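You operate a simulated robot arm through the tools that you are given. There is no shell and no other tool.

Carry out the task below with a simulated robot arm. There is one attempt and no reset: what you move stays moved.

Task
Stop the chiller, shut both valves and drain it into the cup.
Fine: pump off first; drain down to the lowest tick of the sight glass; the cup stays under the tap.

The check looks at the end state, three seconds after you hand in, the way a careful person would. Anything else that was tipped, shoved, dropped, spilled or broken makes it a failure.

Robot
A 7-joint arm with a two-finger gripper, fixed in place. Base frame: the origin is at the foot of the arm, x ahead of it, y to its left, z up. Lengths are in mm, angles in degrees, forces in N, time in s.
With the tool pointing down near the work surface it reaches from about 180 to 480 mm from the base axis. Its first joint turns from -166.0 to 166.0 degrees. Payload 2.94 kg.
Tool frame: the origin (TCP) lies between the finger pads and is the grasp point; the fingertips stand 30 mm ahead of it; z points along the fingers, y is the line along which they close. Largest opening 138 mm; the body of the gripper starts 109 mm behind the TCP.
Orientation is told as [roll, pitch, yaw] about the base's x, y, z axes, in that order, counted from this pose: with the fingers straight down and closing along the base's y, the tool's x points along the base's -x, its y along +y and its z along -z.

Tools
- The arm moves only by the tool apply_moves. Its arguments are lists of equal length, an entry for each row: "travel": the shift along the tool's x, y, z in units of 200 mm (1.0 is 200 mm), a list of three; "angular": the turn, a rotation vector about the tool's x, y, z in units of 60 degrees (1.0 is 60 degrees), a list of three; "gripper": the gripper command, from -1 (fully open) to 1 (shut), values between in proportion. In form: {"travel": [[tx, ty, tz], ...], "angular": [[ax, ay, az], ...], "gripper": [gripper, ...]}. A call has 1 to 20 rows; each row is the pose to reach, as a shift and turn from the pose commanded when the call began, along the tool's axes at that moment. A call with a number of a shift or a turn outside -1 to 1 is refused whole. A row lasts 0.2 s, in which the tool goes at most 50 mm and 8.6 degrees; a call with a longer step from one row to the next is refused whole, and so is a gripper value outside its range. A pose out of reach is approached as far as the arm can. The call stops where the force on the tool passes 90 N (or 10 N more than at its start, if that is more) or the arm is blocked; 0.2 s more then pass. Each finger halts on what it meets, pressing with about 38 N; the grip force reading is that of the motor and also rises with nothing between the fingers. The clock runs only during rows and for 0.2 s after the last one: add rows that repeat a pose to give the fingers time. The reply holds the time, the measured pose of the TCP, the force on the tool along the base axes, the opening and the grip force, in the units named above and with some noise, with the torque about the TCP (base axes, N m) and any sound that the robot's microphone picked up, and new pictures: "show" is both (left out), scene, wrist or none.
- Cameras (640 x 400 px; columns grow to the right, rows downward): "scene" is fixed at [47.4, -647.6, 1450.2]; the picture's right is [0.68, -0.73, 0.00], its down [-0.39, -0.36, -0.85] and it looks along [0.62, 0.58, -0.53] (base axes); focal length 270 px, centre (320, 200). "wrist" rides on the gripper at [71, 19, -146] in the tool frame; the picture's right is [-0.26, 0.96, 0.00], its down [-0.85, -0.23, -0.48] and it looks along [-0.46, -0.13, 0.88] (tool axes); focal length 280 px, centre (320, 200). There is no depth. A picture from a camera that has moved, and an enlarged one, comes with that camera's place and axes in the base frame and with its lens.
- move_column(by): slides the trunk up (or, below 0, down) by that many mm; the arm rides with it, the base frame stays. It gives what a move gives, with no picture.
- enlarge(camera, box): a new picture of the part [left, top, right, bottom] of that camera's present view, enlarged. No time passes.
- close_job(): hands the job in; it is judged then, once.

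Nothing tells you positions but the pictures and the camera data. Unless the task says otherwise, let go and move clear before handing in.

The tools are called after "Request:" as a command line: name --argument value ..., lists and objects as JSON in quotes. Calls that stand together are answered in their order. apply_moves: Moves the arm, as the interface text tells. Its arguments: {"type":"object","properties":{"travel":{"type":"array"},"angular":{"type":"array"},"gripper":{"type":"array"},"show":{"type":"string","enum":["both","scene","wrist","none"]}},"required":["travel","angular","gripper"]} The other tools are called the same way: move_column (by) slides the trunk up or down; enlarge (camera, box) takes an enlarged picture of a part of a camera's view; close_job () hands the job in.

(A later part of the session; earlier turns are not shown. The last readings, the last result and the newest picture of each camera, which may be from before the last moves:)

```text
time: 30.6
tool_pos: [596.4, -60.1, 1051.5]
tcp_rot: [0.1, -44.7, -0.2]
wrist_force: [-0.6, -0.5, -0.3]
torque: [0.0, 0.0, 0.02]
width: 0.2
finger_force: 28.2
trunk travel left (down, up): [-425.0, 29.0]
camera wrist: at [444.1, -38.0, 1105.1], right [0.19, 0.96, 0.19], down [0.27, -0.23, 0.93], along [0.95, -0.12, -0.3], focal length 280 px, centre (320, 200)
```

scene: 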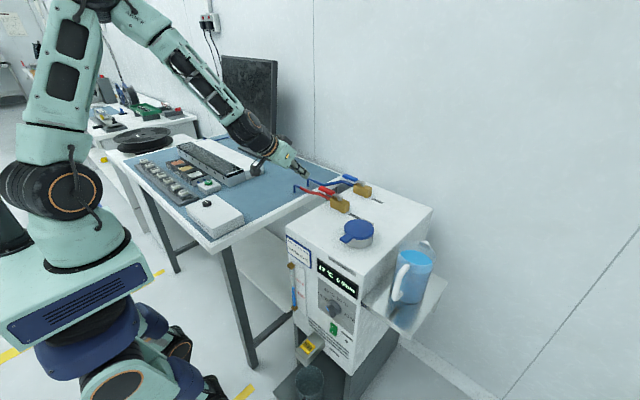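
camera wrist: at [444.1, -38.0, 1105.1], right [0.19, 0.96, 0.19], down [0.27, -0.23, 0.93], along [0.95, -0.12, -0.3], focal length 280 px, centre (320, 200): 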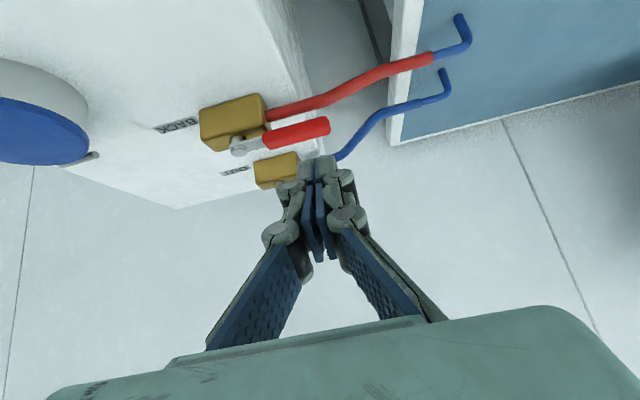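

The red lever is just ahead and below. I enlarge to measure its position and height accurately.

Request:
enlarge --camera "wrist" --box '[190, 70, 350, 190]'

Request:
enlarge --camera "scene" --box '[270, 155, 390, 230]'

```text
3.33 times, centred on (270, 130) of wrist
camera zoom: at [444.1, -38.0, 1105.1], right [0.19, 0.96, 0.19], down [0.27, -0.23, 0.93], along [0.95, -0.12, -0.3], focal length 935 px, centre (487, 433)
```

zoom: 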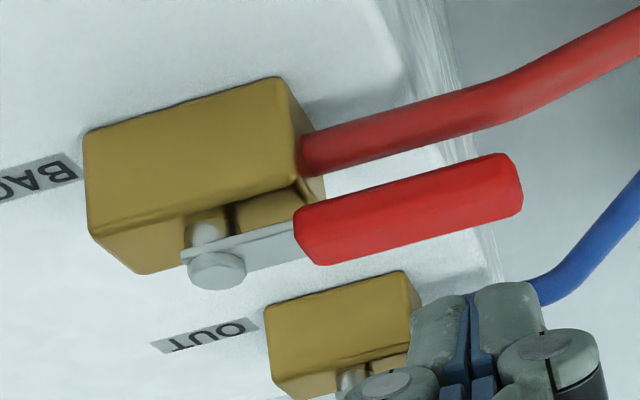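

```text
5.33 times, centred on (330, 192) of scene
camera zoom: at [47.4, -647.6, 1450.2], right [0.68, -0.73, 0.0], down [-0.39, -0.36, -0.85], along [0.62, 0.58, -0.53], focal length 1437 px, centre (267, 240)
```

zoom: 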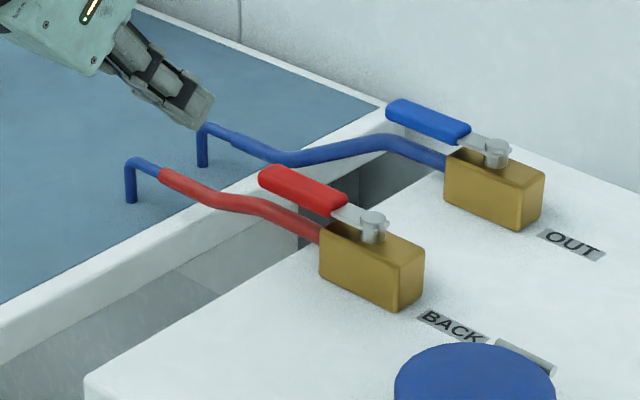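

The lever grip spans about z 948–958 with its tip near y = −47, and the hose below it tops out around z = 933. I steepen the tool to 30° from vertical so the fingertip clears the hose.

Request:
apply_moves --travel '[[0, 0, 0], [0, 0, 0], [0, 0, 0]]' --angular '[[0, 0.1225, 0], [0, 0.245, 0], [0, 0.245, 0]]' --gripper '[1, 1, 1]'

```text
time: 31.4
tool_pos: [596.4, -57.0, 1051.6]
tcp_rot: [0.3, -30.1, 0.0]
wrist_force: [0.8, -0.9, 0.4]
torque: [-0.01, 0.0, 0.01]
width: 0.1
finger_force: 28.5
out of reach, approached as far as the arm can: row 2
trunk travel left (down, up): [-425.0, 29.0]
camera wrist: at [462.8, -37.8, 1142.4], right [0.23, 0.96, 0.13], down [0.5, -0.23, 0.84], along [0.84, -0.12, -0.53], focal length 280 px, centre (320, 200)
```

scene: 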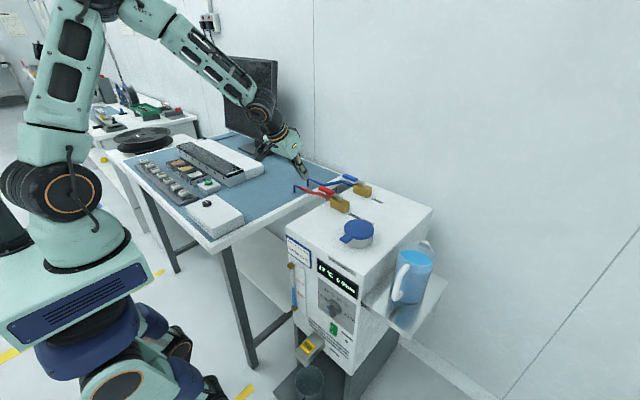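
wrist: 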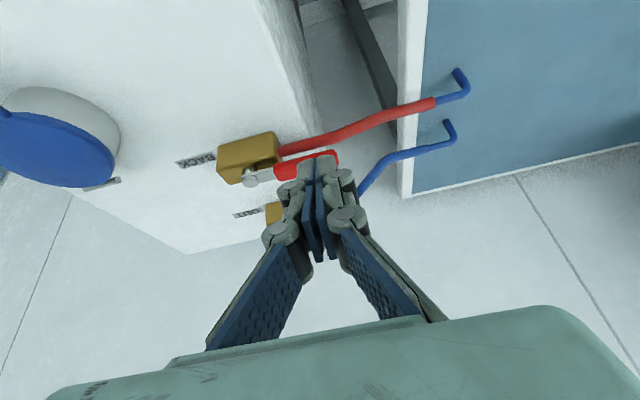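

Tool is at 30°. I lower the fingertip to lever height, about 20 mm short of the red lever's near side.

Request:
apply_moves --travel '[[0.003, 0, 0.175], [0.0085, 0, 0.3507], [0.051, 0, 0.4243], [0.051, 0, 0.4243]]' --angular '[[0, 0, 0], [0, 0, 0], [0, 0, 0], [0, 0, 0]]' --gripper '[1, 1, 1, 1]'

Request:
enlarge --camera "scene" --box '[270, 155, 390, 230]'

Request:
enlarge --camera "wrist" --box '[160, 80, 400, 230]'

```text
time: 32.4
tool_pos: [629.7, -57.8, 973.3]
tcp_rot: [0.2, -30.1, -0.1]
wrist_force: [-0.2, -1.6, 0.5]
torque: [0.0, -0.01, -0.01]
width: 0.1
finger_force: 28.3
trunk travel left (down, up): [-425.0, 29.0]
camera wrist: at [496.7, -36.6, 1063.9], right [0.23, 0.96, 0.13], down [0.5, -0.23, 0.84], along [0.84, -0.12, -0.53], focal length 280 px, centre (320, 200)
```

scene: 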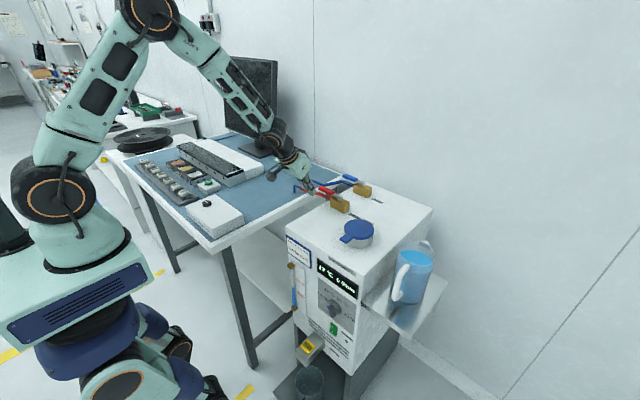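
wrist: 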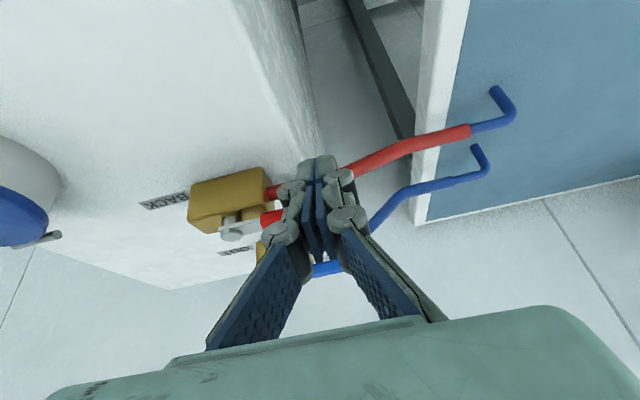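

```text
5.33 times, centred on (330, 192) of scene
camera zoom: at [47.4, -647.6, 1450.2], right [0.68, -0.73, 0.0], down [-0.39, -0.36, -0.85], along [0.62, 0.58, -0.53], focal length 1437 px, centre (267, 240)
```

zoom: 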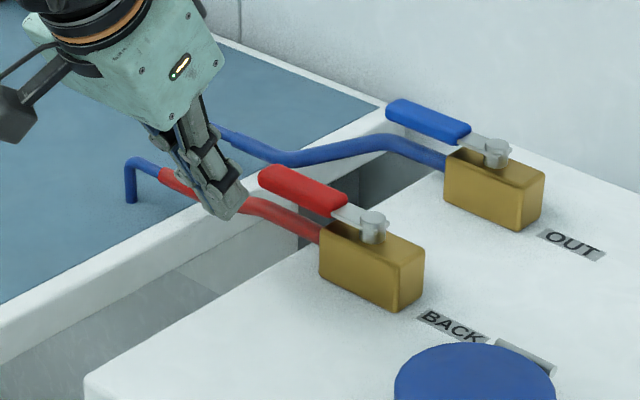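

```text
2.67 times, centred on (280, 155) of wrist
camera zoom: at [496.7, -36.6, 1063.9], right [0.23, 0.96, 0.13], down [0.5, -0.23, 0.84], along [0.84, -0.12, -0.53], focal length 748 px, centre (427, 320)
```

zoom: 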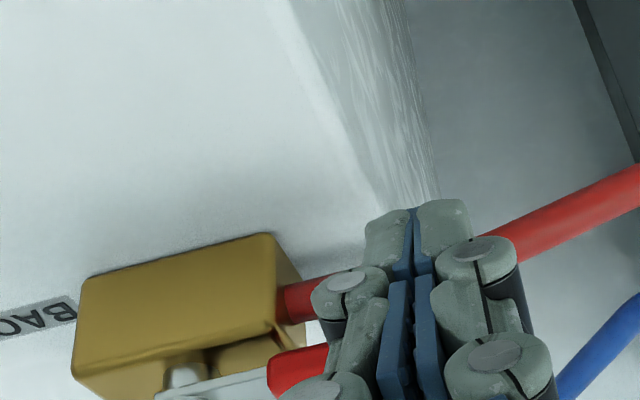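

The fingertip is in front of the red lever near its tip. I push gently in +x (clockwise seen from above) and watch the force and motion.

Request:
apply_moves --travel '[[-0.065, 0, 0.0375], [-0.0996, 0, 0.0575], [-0.1256, 0, 0.0725], [-0.1429, 0, 0.0825]]' --angular '[[0, 0, 0], [0, 0, 0], [0, 0, 0], [0, 0, 0]]' --gripper '[1, 1, 1, 1]' --show "scene"

Request:
enlarge --camera "scene" --box '[270, 155, 390, 230]'

```text
time: 33.4
tool_pos: [656.5, -57.7, 973.0]
tcp_rot: [0.3, -29.7, -0.1]
wrist_force: [-29.8, -0.5, 5.5]
torque: [-0.08, 0.4, -0.08]
width: 5.9
finger_force: 28.5
trunk travel left (down, up): [-425.0, 29.0]
```

scene: 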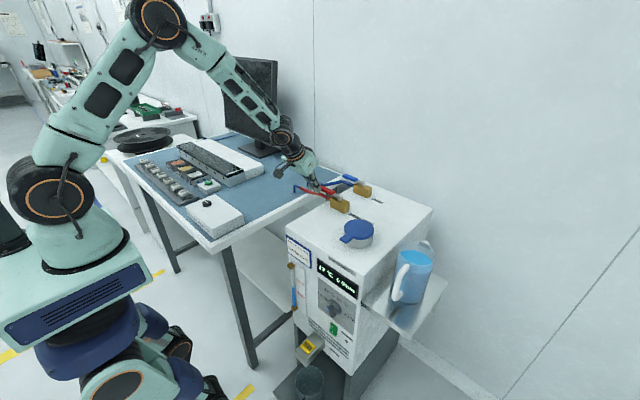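

```text
5.33 times, centred on (330, 192) of scene
camera zoom: at [47.4, -647.6, 1450.2], right [0.68, -0.73, 0.0], down [-0.39, -0.36, -0.85], along [0.62, 0.58, -0.53], focal length 1437 px, centre (267, 240)
```

zoom: 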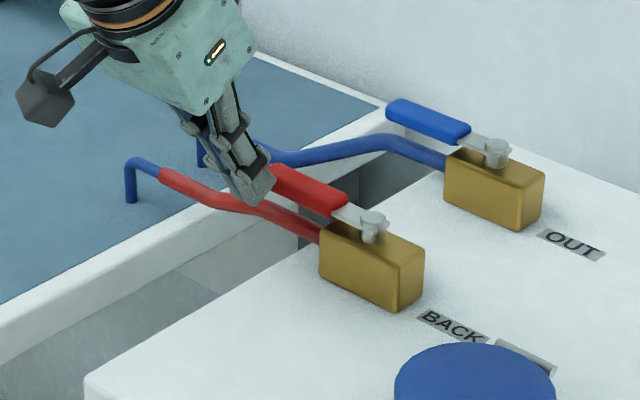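

At 30 N the red lever did not move in +x, so it's likely against its stop on that side. I'll back off, go over the lever, and try it the other way (toward the robot).

Request:
apply_moves --travel '[[0.0866, 0, -0.05], [-0.0134, 0, -0.223], [-0.076, 0, -0.3315], [-0.249, 0, -0.2315], [-0.431, 0, -0.1265], [-0.431, 0, -0.1265]]' --angular '[[0, 0, 0], [0, 0, 0], [0, 0, 0], [0, 0, 0], [0, 0, 0], [0, 0, 0]]' --gripper '[1, 1, 1, 1, 1, 1]'

Request:
enlarge --camera "scene" --box '[270, 155, 390, 230]'

```text
time: 34.8
tool_pos: [725.0, -59.1, 1037.4]
tcp_rot: [0.3, -30.0, -0.1]
wrist_force: [-0.3, -0.3, -0.3]
torque: [0.01, 0.01, 0.01]
width: 0.2
finger_force: 28.5
trunk travel left (down, up): [-425.0, 29.0]
camera wrist: at [591.7, -38.3, 1129.0], right [0.23, 0.96, 0.13], down [0.5, -0.23, 0.84], along [0.84, -0.12, -0.53], focal length 280 px, centre (320, 200)
```

scene: 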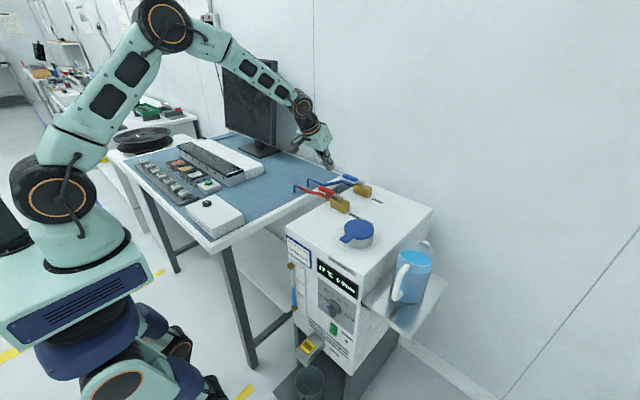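
wrist: 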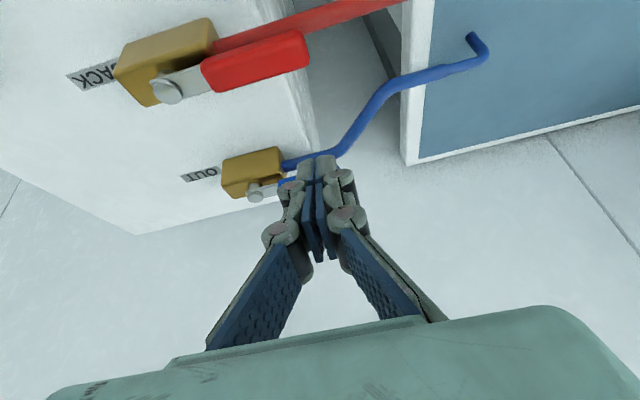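

```text
5.33 times, centred on (330, 192) of scene
camera zoom: at [47.4, -647.6, 1450.2], right [0.68, -0.73, 0.0], down [-0.39, -0.36, -0.85], along [0.62, 0.58, -0.53], focal length 1437 px, centre (267, 240)
```

zoom: 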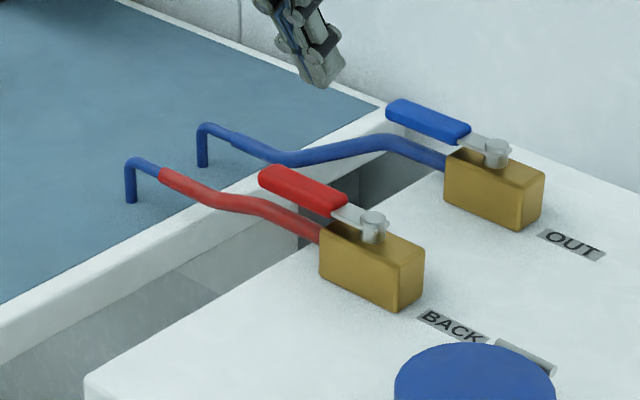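

Now I lower behind the red lever (its far side) and then pull it gently toward −x.

Request:
apply_moves --travel '[[0.08, 0, 0.14], [0.1625, 0, 0.2815], [0.1625, 0, 0.2815]]' --angular '[[0, 0, 0], [0, 0, 0], [0, 0, 0]]' --gripper '[1, 1, 1]' --show "none"

Request:
enlarge --camera "scene" --box '[270, 155, 390, 230]'

```text
time: 35.6
tool_pos: [724.8, -57.7, 971.7]
tcp_rot: [0.2, -30.0, -0.1]
wrist_force: [-0.4, -0.6, -0.2]
torque: [0.02, 0.01, 0.03]
width: 0.1
finger_force: 28.6
trunk travel left (down, up): [-425.0, 29.0]
```

```text
5.33 times, centred on (330, 192) of scene
camera zoom: at [47.4, -647.6, 1450.2], right [0.68, -0.73, 0.0], down [-0.39, -0.36, -0.85], along [0.62, 0.58, -0.53], focal length 1437 px, centre (267, 240)
```

zoom: 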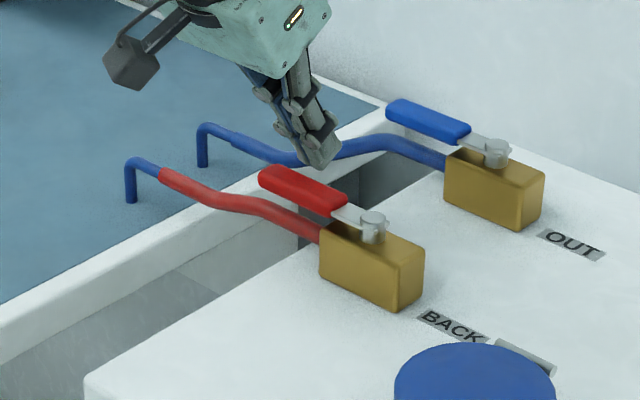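

The fingertip is behind the lever. I pull toward the robot in small steps.

Request:
apply_moves --travel '[[0.065, 0, -0.0375], [0.0953, 0, -0.055], [0.117, 0, -0.0675], [0.1386, 0, -0.08]]' --angular '[[0, 0, 0], [0, 0, 0], [0, 0, 0], [0, 0, 0]]' --gripper '[1, 1, 1, 1]' --show "none"

Request:
enlarge --camera "scene" --box '[270, 155, 390, 230]'

```text
time: 36.6
tool_pos: [693.0, -56.5, 972.3]
tcp_rot: [0.2, -30.1, -0.1]
wrist_force: [0.1, -0.1, 1.4]
torque: [0.01, 0.07, -0.04]
width: 0.0
finger_force: 29.2
trunk travel left (down, up): [-425.0, 29.0]
```

```text
5.33 times, centred on (330, 192) of scene
camera zoom: at [47.4, -647.6, 1450.2], right [0.68, -0.73, 0.0], down [-0.39, -0.36, -0.85], along [0.62, 0.58, -0.53], focal length 1437 px, centre (267, 240)
```

zoom: 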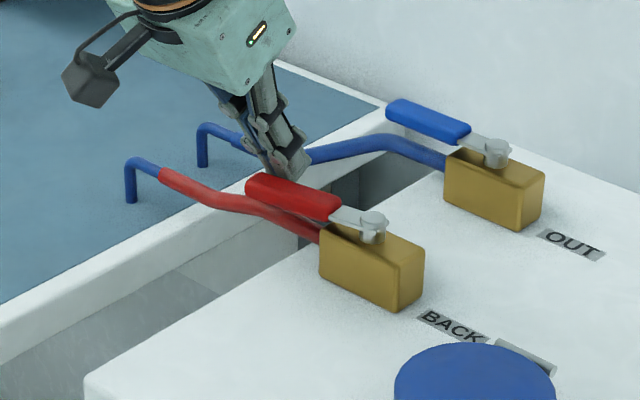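

The lever moves easily toward the robot, so that's the closing direction. I follow the arc around the stem to about 80°.

Request:
apply_moves --travel '[[0.0637, 0.003, -0.0368], [0.116, -0.0155, -0.067], [0.165, -0.0445, -0.0953], [0.2091, -0.0825, -0.1208], [0.2464, -0.129, -0.1423], [0.2763, -0.1825, -0.1595], [0.2975, -0.241, -0.1718]]' --angular '[[0, 0, 0], [0, 0, 0], [0, 0, 0], [0, 0, 0], [0, 0, 0], [0, 0, 0], [0, 0, 0]]' --gripper '[1, 1, 1, 1, 1, 1, 1]'

Request:
enlarge --camera "scene" --box '[270, 155, 390, 230]'

```text
time: 38.2
tool_pos: [623.9, -107.5, 971.0]
tcp_rot: [0.2, -30.0, -0.2]
wrist_force: [-0.3, -0.1, -0.2]
torque: [0.0, 0.01, -0.06]
width: 0.1
finger_force: 28.4
trunk travel left (down, up): [-425.0, 29.0]
camera wrist: at [490.2, -85.8, 1063.0], right [0.23, 0.96, 0.13], down [0.5, -0.23, 0.84], along [0.84, -0.12, -0.53], focal length 280 px, centre (320, 200)
```

scene: 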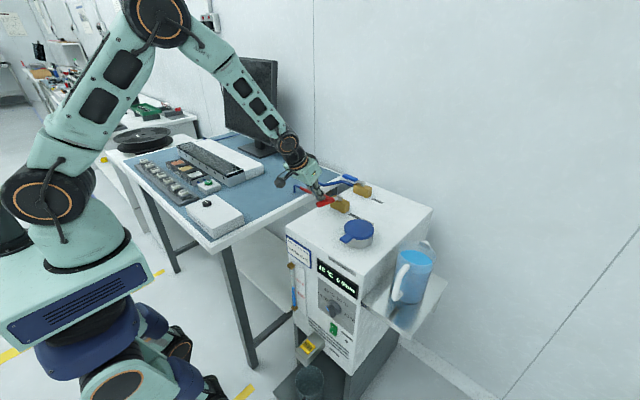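
wrist: 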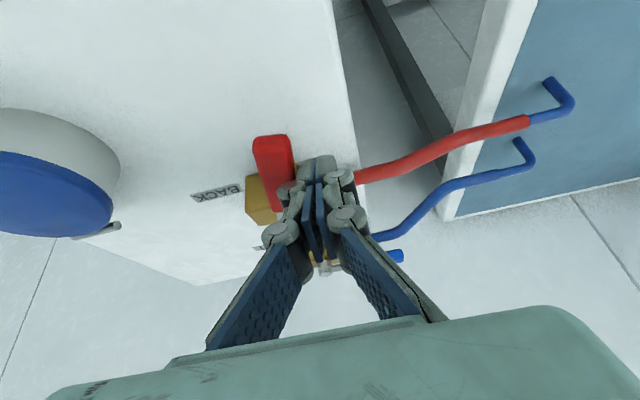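

```text
5.33 times, centred on (330, 192) of scene
camera zoom: at [47.4, -647.6, 1450.2], right [0.68, -0.73, 0.0], down [-0.39, -0.36, -0.85], along [0.62, 0.58, -0.53], focal length 1437 px, centre (267, 240)
```

zoom: 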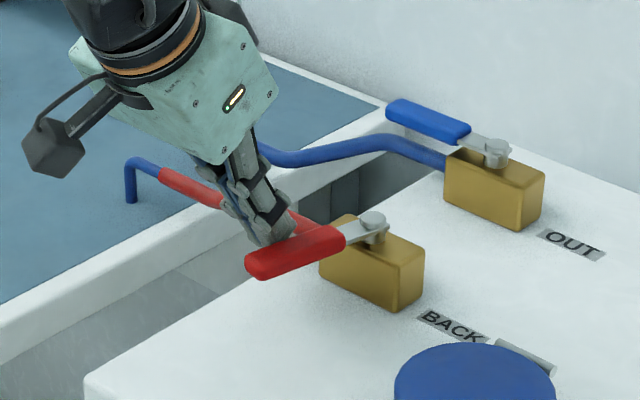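

The red lever has turned most of the way. I push it the rest of the way until I feel the stop.

Request:
apply_moves --travel '[[0.0065, -0.03, -0.0038], [0.0121, -0.0615, -0.007], [0.0121, -0.0715, -0.007], [0.0121, -0.0815, -0.007], [0.0121, -0.0815, -0.007]]' --angular '[[0, 0, 0], [0, 0, 0], [0, 0, 0], [0, 0, 0], [0, 0, 0]]' --gripper '[1, 1, 1, 1, 1]'

Request:
enlarge --camera "scene" --box '[270, 155, 390, 230]'

```text
time: 39.4
tool_pos: [622.3, -122.3, 972.4]
tcp_rot: [0.1, -30.0, -0.1]
wrist_force: [0.1, 0.9, 0.5]
torque: [-0.01, -0.02, 0.01]
width: 0.0
finger_force: 29.0
trunk travel left (down, up): [-425.0, 29.0]
camera wrist: at [488.1, -101.9, 1063.3], right [0.23, 0.96, 0.13], down [0.5, -0.23, 0.84], along [0.84, -0.12, -0.53], focal length 280 px, centre (320, 200)
```

scene: 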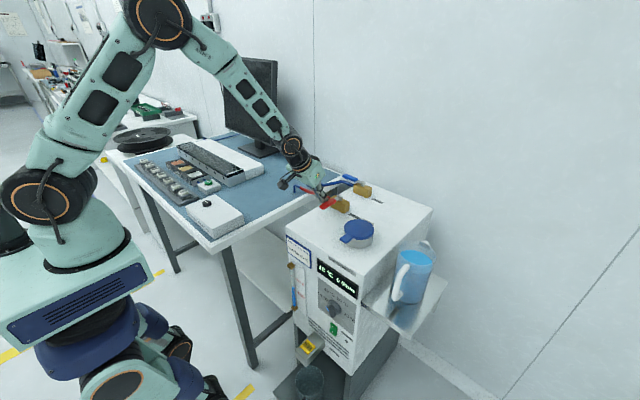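
wrist: 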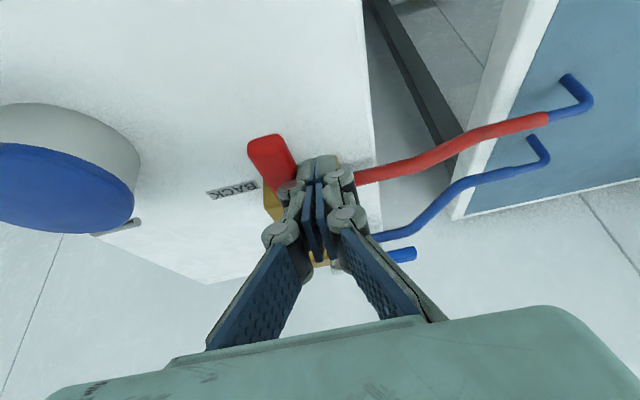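

```text
5.33 times, centred on (330, 192) of scene
camera zoom: at [47.4, -647.6, 1450.2], right [0.68, -0.73, 0.0], down [-0.39, -0.36, -0.85], along [0.62, 0.58, -0.53], focal length 1437 px, centre (267, 240)
```

zoom: 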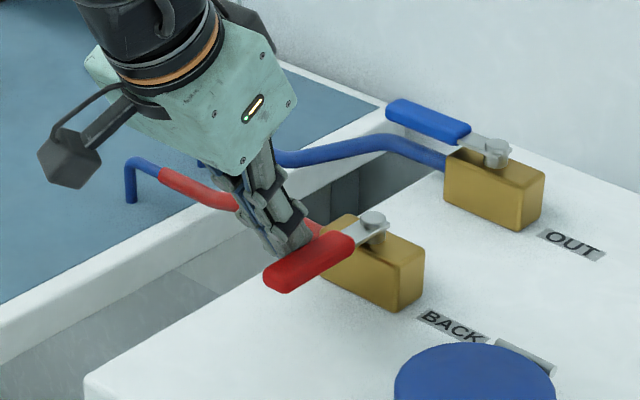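

The force is still tiny, so the stop is not reached yet. I check the lever angle closely.

Request:
enlarge --camera "scene" --box '[310, 185, 370, 222]'

Request:
enlarge --camera "wrist" --box '[190, 110, 390, 280]'

```text
10.67 times, centred on (340, 204) of scene
camera zoom: at [47.4, -647.6, 1450.2], right [0.68, -0.73, 0.0], down [-0.39, -0.36, -0.85], along [0.62, 0.58, -0.53], focal length 2875 px, centre (107, 163)
```

zoom: 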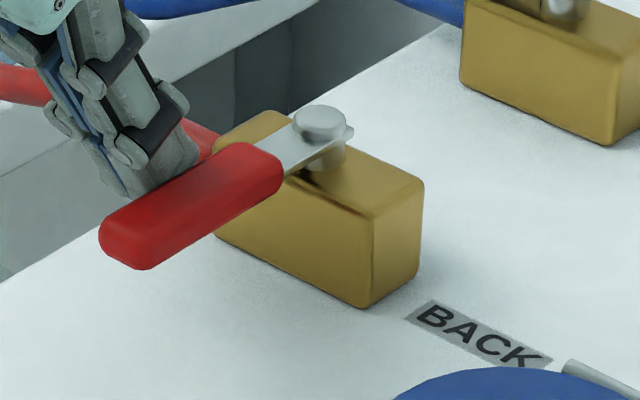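

```text
2.35 times, centred on (290, 195) of wrist
camera zoom: at [488.1, -101.9, 1063.3], right [0.23, 0.96, 0.13], down [0.5, -0.23, 0.84], along [0.84, -0.12, -0.53], focal length 660 px, centre (391, 212)
```

zoom: 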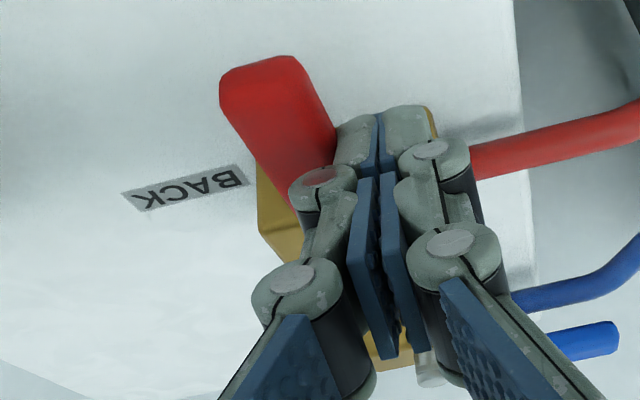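

The lever is nearly square to the body. I push a few mm more to find the stop.

Request:
apply_moves --travel '[[0, -0.01, 0], [0, -0.02, 0], [0, -0.03, 0], [0, -0.03, 0]]' --angular '[[0, 0, 0], [0, 0, 0], [0, 0, 0], [0, 0, 0]]' --gripper '[1, 1, 1, 1]' --show "none"

Request:
enlarge --camera "scene" --box '[310, 185, 370, 222]'

```text
time: 40.4
tool_pos: [620.9, -123.9, 971.4]
tcp_rot: [0.2, -30.0, 0.1]
wrist_force: [-0.6, 21.0, 0.8]
torque: [0.34, 0.01, 0.05]
width: 0.0
finger_force: 28.8
trunk travel left (down, up): [-425.0, 29.0]
```

```text
10.67 times, centred on (340, 204) of scene
camera zoom: at [47.4, -647.6, 1450.2], right [0.68, -0.73, 0.0], down [-0.39, -0.36, -0.85], along [0.62, 0.58, -0.53], focal length 2875 px, centre (107, 163)
```

zoom: 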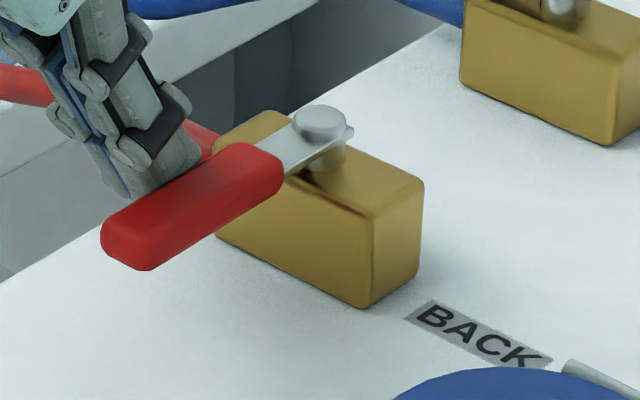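

The red lever hit its stop (21 N) square to the flow: the back valve is closed. I back away in +y and lift clear.

Request:
apply_moves --travel '[[0, 0.075, 0], [-0.075, 0.15, -0.13], [-0.175, 0.225, -0.303], [-0.3, 0.3, -0.231], [-0.473, 0.35, -0.131], [-0.646, 0.35, -0.031], [-0.819, 0.35, 0.069], [-0.992, 0.35, 0.169], [-0.992, 0.35, 0.169]]' --angular '[[0, 0, 0], [0, 0, 0], [0, 0, 0], [0, 0, 0], [0, 0, 0], [0, 0, 0], [0, 0, 0], [0, 0, 0], [0, 0, 0]]' --gripper '[1, 1, 1, 1, 1, 1, 1, 1, 1]'

Request:
enlarge --camera "scene" --box '[270, 155, 390, 230]'

```text
time: 42.4
tool_pos: [811.5, -58.6, 1043.4]
tcp_rot: [0.2, -30.1, -0.1]
wrist_force: [0.2, 0.3, -0.5]
torque: [-0.01, 0.02, 0.05]
width: 0.0
finger_force: 28.4
trunk travel left (down, up): [-425.0, 29.0]
camera wrist: at [677.7, -37.2, 1133.9], right [0.23, 0.96, 0.13], down [0.5, -0.23, 0.84], along [0.84, -0.12, -0.53], focal length 280 px, centre (320, 200)
```

scene: 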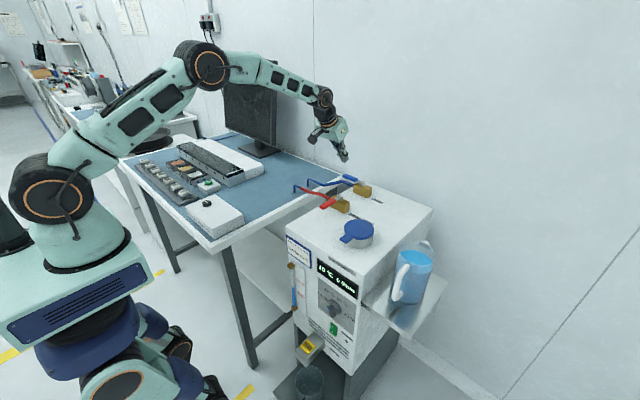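
wrist: 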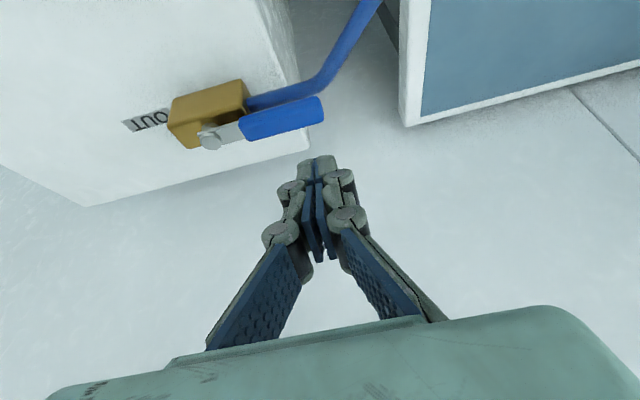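

```text
5.33 times, centred on (330, 192) of scene
camera zoom: at [47.4, -647.6, 1450.2], right [0.68, -0.73, 0.0], down [-0.39, -0.36, -0.85], along [0.62, 0.58, -0.53], focal length 1437 px, centre (267, 240)
```

zoom: 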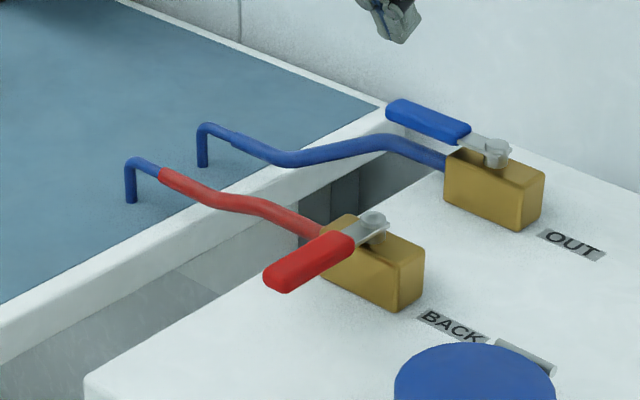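

Both levers are clearly seen; the blue stem is at about [825.5,−142]. I move past the blue lever to its far side at safe height.

Request:
apply_moves --travel '[[-0.108, 0.004, 0.0625], [-0.2165, 0.008, 0.125], [-0.2165, 0.008, 0.125]]' --angular '[[0, 0, 0], [0, 0, 0], [0, 0, 0]]' --gripper '[1, 1, 1]'

```text
time: 43.2
tool_pos: [859.7, -55.9, 1042.4]
tcp_rot: [0.2, -30.0, -0.1]
wrist_force: [-0.4, 0.2, 0.3]
torque: [0.01, 0.01, 0.0]
width: 0.0
finger_force: 28.4
trunk travel left (down, up): [-425.0, 29.0]
camera wrist: at [726.8, -35.8, 1134.1], right [0.23, 0.96, 0.13], down [0.5, -0.23, 0.84], along [0.84, -0.12, -0.53], focal length 280 px, centre (320, 200)
```

scene: 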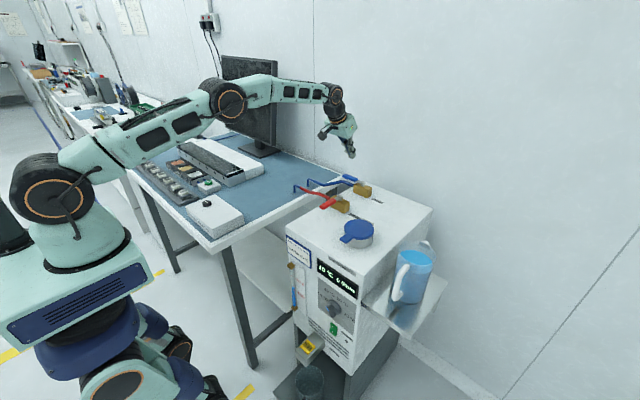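
wrist: 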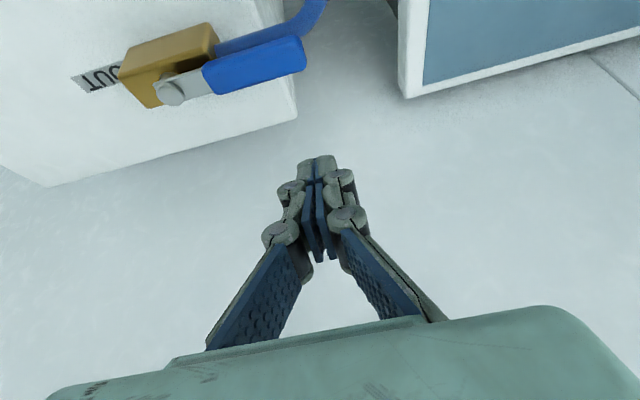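

The pose is reachable. I descend to lever height behind the blue lever.

Request:
apply_moves --travel '[[0.06, 0, 0.104], [0.12, 0, 0.208], [0.175, 0, 0.303], [0.175, 0, 0.303]]' --angular '[[0, 0, 0], [0, 0, 0], [0, 0, 0], [0, 0, 0]]' --gripper '[1, 1, 1, 1]'

Request:
enlarge --camera "scene" --box '[290, 145, 410, 220]'

```text
time: 44.2
tool_pos: [860.4, -56.7, 971.3]
tcp_rot: [0.2, -29.9, -0.1]
wrist_force: [-0.5, 0.1, -0.4]
torque: [0.02, 0.01, -0.01]
width: 0.0
finger_force: 28.4
trunk travel left (down, up): [-425.0, 29.0]
camera wrist: at [726.2, -36.2, 1063.3], right [0.23, 0.96, 0.13], down [0.5, -0.23, 0.84], along [0.84, -0.12, -0.53], focal length 280 px, centre (320, 200)
```

scene: 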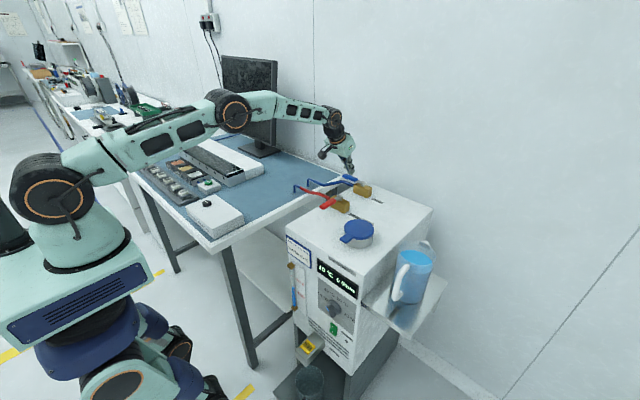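
wrist: 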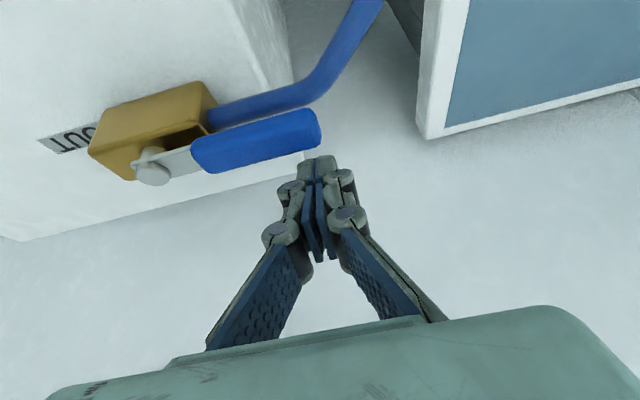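

```text
5.33 times, centred on (350, 182) of scene
camera zoom: at [47.4, -647.6, 1450.2], right [0.68, -0.73, 0.0], down [-0.39, -0.36, -0.85], along [0.62, 0.58, -0.53], focal length 1437 px, centre (160, 293)
```

zoom: 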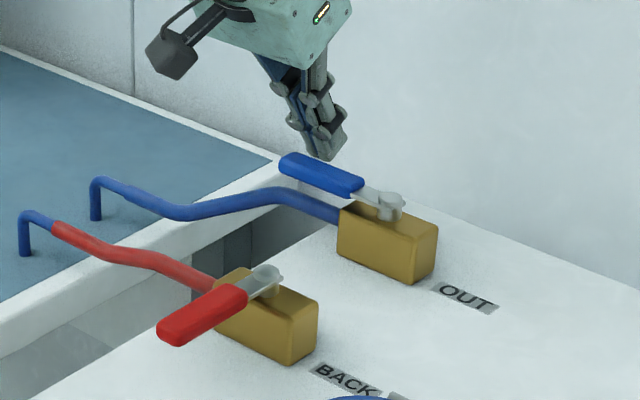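

The fingertip is behind the blue lever. I start pulling it along its arc and check.

Request:
apply_moves --travel '[[0.0875, 0.0035, -0.0505], [0.116, 0.0045, -0.067], [0.1451, 0.0055, -0.0838], [0.1738, 0.001, -0.1]]' --angular '[[0, 0, 0], [0, 0, 0], [0, 0, 0], [0, 0, 0]]' --gripper '[1, 1, 1, 1]' --show "none"

Request:
enlarge --camera "scene" --box '[290, 145, 410, 220]'

```text
time: 45.2
tool_pos: [819.5, -56.1, 971.1]
tcp_rot: [0.2, -30.0, -0.1]
wrist_force: [0.0, 0.6, 1.0]
torque: [-0.06, -0.02, -0.03]
width: 0.1
finger_force: 29.1
trunk travel left (down, up): [-425.0, 29.0]
```

```text
5.33 times, centred on (350, 182) of scene
camera zoom: at [47.4, -647.6, 1450.2], right [0.68, -0.73, 0.0], down [-0.39, -0.36, -0.85], along [0.62, 0.58, -0.53], focal length 1437 px, centre (160, 293)
```

zoom: 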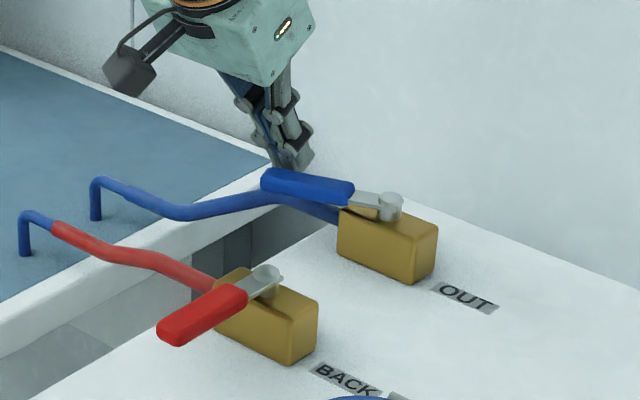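

The blue lever turns freely the same way. I follow the rest of the arc.

Request:
apply_moves --travel '[[0.0288, -0.0045, -0.017], [0.0838, -0.0245, -0.0488], [0.1349, -0.056, -0.0783], [0.1804, -0.0965, -0.1045], [0.2189, -0.1465, -0.1268], [0.2501, -0.203, -0.1448], [0.2718, -0.2645, -0.1573], [0.2826, -0.3165, -0.1635]]' --angular '[[0, 0, 0], [0, 0, 0], [0, 0, 0], [0, 0, 0], [0, 0, 0], [0, 0, 0], [0, 0, 0], [0, 0, 0]]' --gripper '[1, 1, 1, 1, 1, 1, 1, 1]'

Request:
enlarge --camera "scene" --box '[290, 145, 410, 220]'

```text
time: 47.0
tool_pos: [755.3, -120.9, 971.8]
tcp_rot: [0.1, -30.0, -0.2]
wrist_force: [0.3, 0.2, -0.6]
torque: [0.03, -0.01, -0.01]
width: 0.3
finger_force: 28.5
trunk travel left (down, up): [-425.0, 29.0]
camera wrist: at [621.3, -100.4, 1063.1], right [0.23, 0.96, 0.13], down [0.5, -0.23, 0.84], along [0.84, -0.12, -0.53], focal length 280 px, centre (320, 200)
```

scene: 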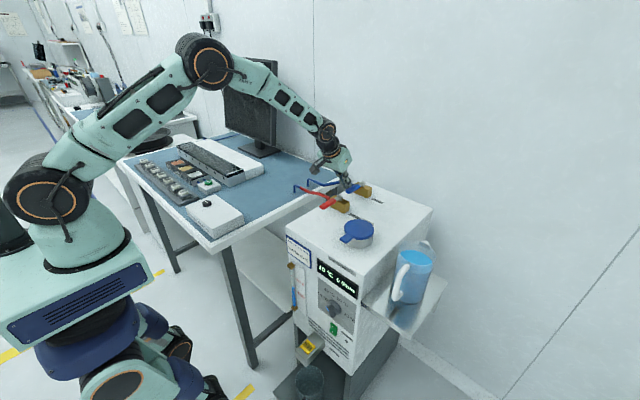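
wrist: 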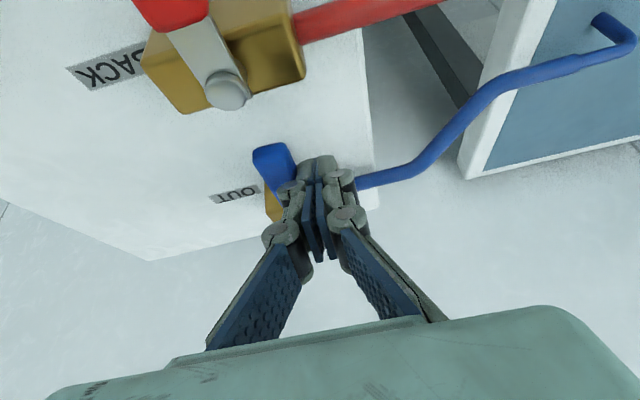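

```text
5.33 times, centred on (350, 182) of scene
camera zoom: at [47.4, -647.6, 1450.2], right [0.68, -0.73, 0.0], down [-0.39, -0.36, -0.85], along [0.62, 0.58, -0.53], focal length 1437 px, centre (160, 293)
```

zoom: 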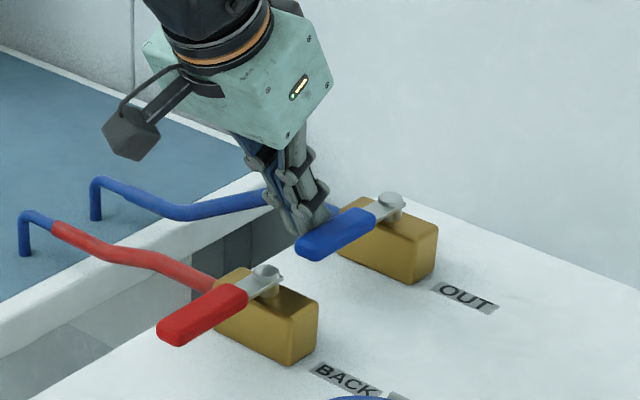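

Nearly closed. I push a few mm more in −y until I feel the stop on the blue lever.

Request:
apply_moves --travel '[[0, -0.012, 0], [0, -0.022, 0], [0, -0.03, 0], [0, -0.035, 0], [0, -0.035, 0]]' --angular '[[0, 0, 0], [0, 0, 0], [0, 0, 0], [0, 0, 0], [0, 0, 0]]' --gripper '[1, 1, 1, 1, 1]' --show "none"

Request:
enlarge --camera "scene" --box '[325, 165, 390, 210]'

```text
time: 48.2
tool_pos: [754.2, -124.1, 971.4]
tcp_rot: [0.1, -30.0, 0.1]
wrist_force: [-2.5, 13.0, -0.5]
torque: [0.16, 0.03, 0.04]
width: 0.0
finger_force: 28.6
trunk travel left (down, up): [-425.0, 29.0]
```

```text
8.89 times, centred on (358, 188) of scene
camera zoom: at [47.4, -647.6, 1450.2], right [0.68, -0.73, 0.0], down [-0.39, -0.36, -0.85], along [0.62, 0.58, -0.53], focal length 2396 px, centre (-13, 311)
```

zoom: 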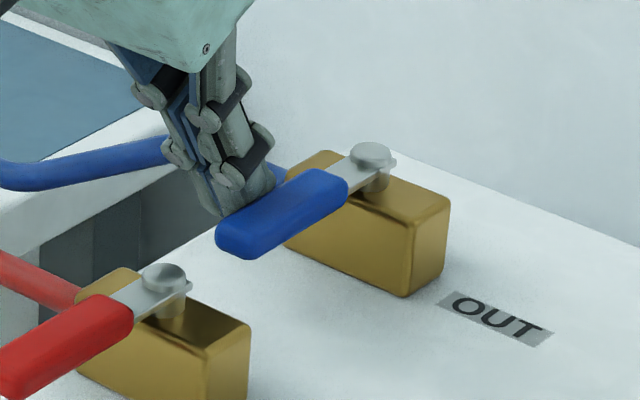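

The blue lever is at its stop too (13 N): both valves are closed. I back out, lift clear, and return toward the front of the chiller.

Request:
apply_moves --travel '[[0, 0.075, 0], [-0.0875, 0.2, -0.1515], [-0.1875, 0.225, -0.325], [0.029, 0.225, -0.45], [0.224, 0.225, -0.5625], [0.4185, 0.15, -0.675], [0.592, 0.025, -0.775], [0.592, 0.025, -0.775]]' --angular '[[0, 0, 0], [0, 0, 0], [0, 0, 0], [0, 0, 0], [0, 0, 0], [0, 0, 0], [0, 0, 0], [0, 0, 0]]' --gripper '[1, 1, 1, 1, 1, 1, 1, 1]' --show "none"

Request:
apply_moves --travel '[[0.159, -0.092, -0.092], [0.318, -0.183, -0.183], [0.476, -0.275, -0.275], [0.635, -0.367, -0.367], [0.794, -0.458, -0.458], [0.9526, -0.55, -0.55], [0.9526, -0.55, -0.55]]' --angular '[[0, 0, 0], [0, 0, 0], [0, 0, 0], [0, 0, 0], [0, 0, 0], [0, 0, 0], [0, 0, 0]]' --gripper '[1, 1, 1, 1, 1, 1, 1]'

Request:
enlarge --camera "scene" --box '[290, 150, 410, 225]'

```text
time: 50.0
tool_pos: [573.6, -121.6, 1046.9]
tcp_rot: [0.2, -30.1, 0.0]
wrist_force: [-0.8, 0.0, 0.7]
torque: [0.03, -0.03, 0.03]
width: 0.0
finger_force: 28.1
trunk travel left (down, up): [-425.0, 29.0]
```

```text
time: 51.6
tool_pos: [354.7, -231.5, 1048.1]
tcp_rot: [0.2, -30.0, 0.0]
wrist_force: [0.2, -0.8, -0.4]
torque: [0.01, 0.0, -0.01]
width: 0.0
finger_force: 27.9
trunk travel left (down, up): [-425.0, 29.0]
camera wrist: at [221.0, -211.8, 1138.8], right [0.23, 0.96, 0.13], down [0.5, -0.23, 0.84], along [0.84, -0.12, -0.53], focal length 280 px, centre (320, 200)
```

scene: 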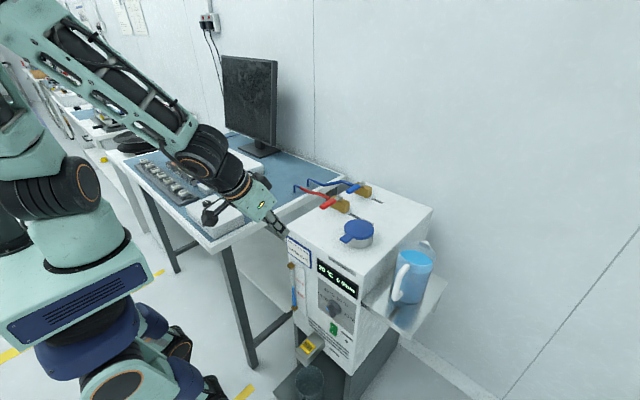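
wrist: 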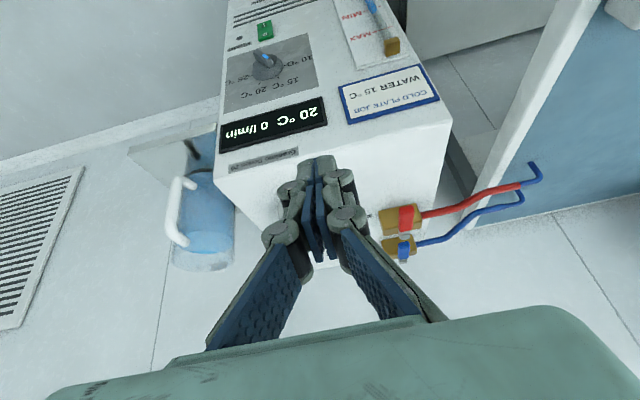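

```text
5.33 times, centred on (350, 188) of scene
camera zoom: at [47.4, -647.6, 1450.2], right [0.68, -0.73, 0.0], down [-0.39, -0.36, -0.85], along [0.62, 0.58, -0.53], focal length 1437 px, centre (160, 267)
```

zoom: 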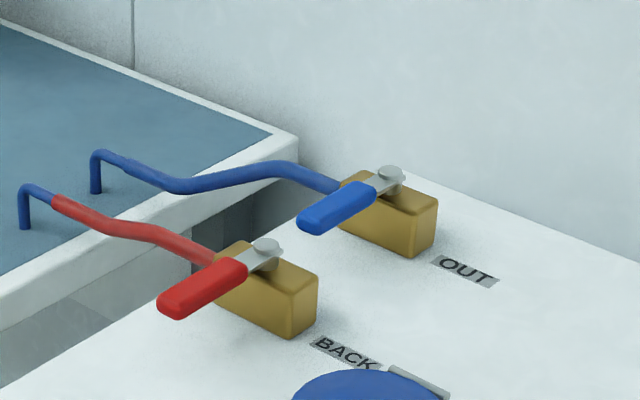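

Both levers now lie square to the flow. I lower the trunk by 300 mm and head for the tap's PUSH button.

Request:
move_column --by -300

Request:
apply_moves --travel '[[0.1, 0, 0.1732], [0.2, 0, 0.3464], [0.3, 0, 0.5196], [0.35, 0, 0.606], [0.35, 0, 0.606]]' --angular '[[0, 0, 0], [0, 0, 0], [0, 0, 0], [0, 0, 0], [0, 0, 0]]' --gripper '[1, 1, 1, 1, 1]'

```text
time: 54.6
tool_pos: [354.2, -231.5, 748.1]
tcp_rot: [0.2, -29.9, -0.2]
wrist_force: [-0.1, -0.3, -0.1]
torque: [0.03, 0.01, -0.04]
width: 0.0
finger_force: 28.2
trunk travel left (down, up): [-125.0, 329.0]
```

```text
time: 55.8
tool_pos: [354.7, -230.5, 606.7]
tcp_rot: [0.2, -30.0, -0.1]
wrist_force: [0.0, -0.9, 0.8]
torque: [-0.01, 0.03, 0.01]
width: 0.1
finger_force: 28.4
trunk travel left (down, up): [-125.0, 329.0]
camera wrist: at [221.4, -211.2, 699.1], right [0.23, 0.96, 0.13], down [0.5, -0.23, 0.84], along [0.84, -0.12, -0.53], focal length 280 px, centre (320, 200)
```

scene: 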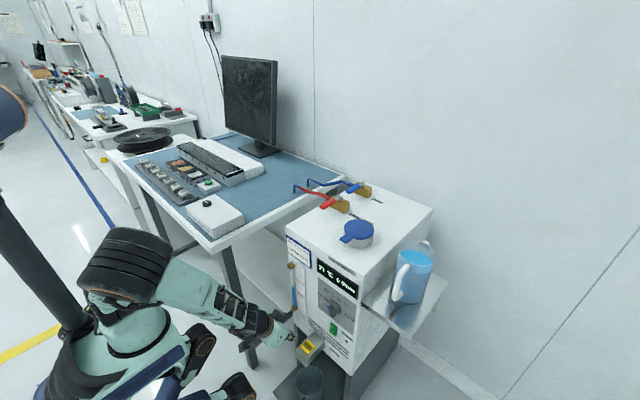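
wrist: 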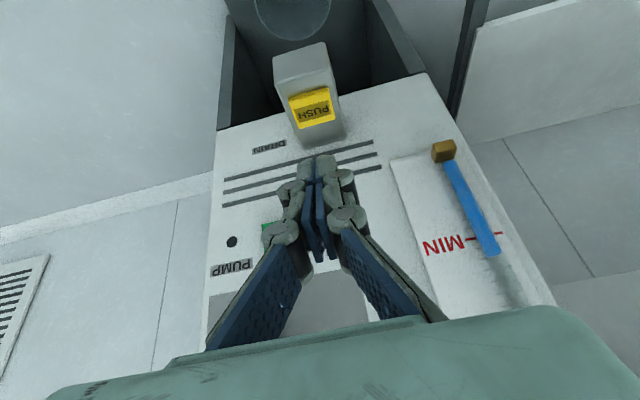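

The button, tap, cup rim and sight glass are all in view. I enlarge these for accurate aiming.

Request:
enlarge --camera "wrist" --box '[230, 0, 390, 160]'

Request:
enlarge --camera "wrist" --box '[390, 130, 530, 290]'

Request:
enlarge --camera "scene" --box '[280, 320, 350, 400]'

```text
2.50 times, centred on (310, 80) of wrist
camera zoom: at [221.4, -211.2, 699.1], right [0.23, 0.96, 0.13], down [0.5, -0.23, 0.84], along [0.84, -0.12, -0.53], focal length 701 px, centre (345, 500)
```

zoom: 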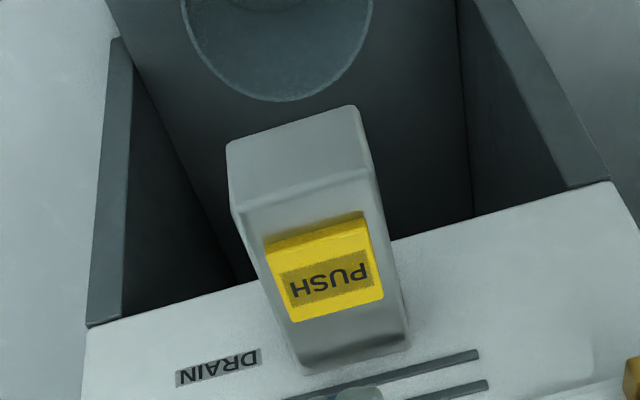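

```text
2.50 times, centred on (460, 210) of wrist
camera zoom: at [221.4, -211.2, 699.1], right [0.23, 0.96, 0.13], down [0.5, -0.23, 0.84], along [0.84, -0.12, -0.53], focal length 701 px, centre (-30, 175)
```

zoom: 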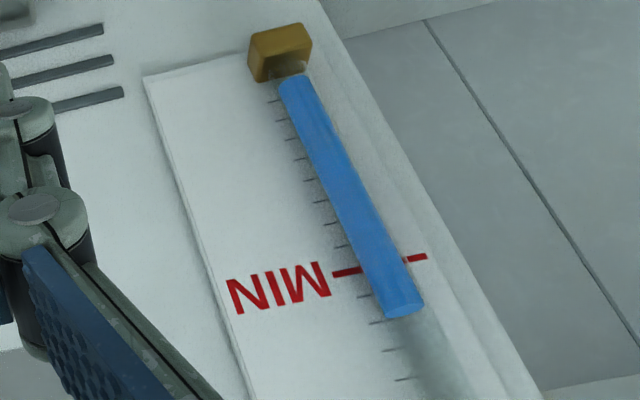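

```text
5.00 times, centred on (315, 360) of scene
camera zoom: at [47.4, -647.6, 1450.2], right [0.68, -0.73, 0.0], down [-0.39, -0.36, -0.85], along [0.62, 0.58, -0.53], focal length 1348 px, centre (345, -600)
```

zoom: 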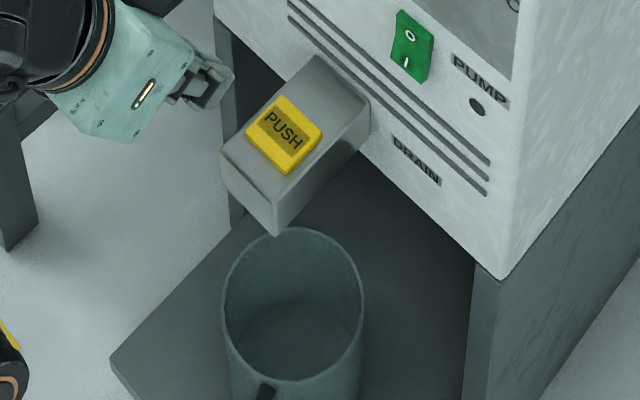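

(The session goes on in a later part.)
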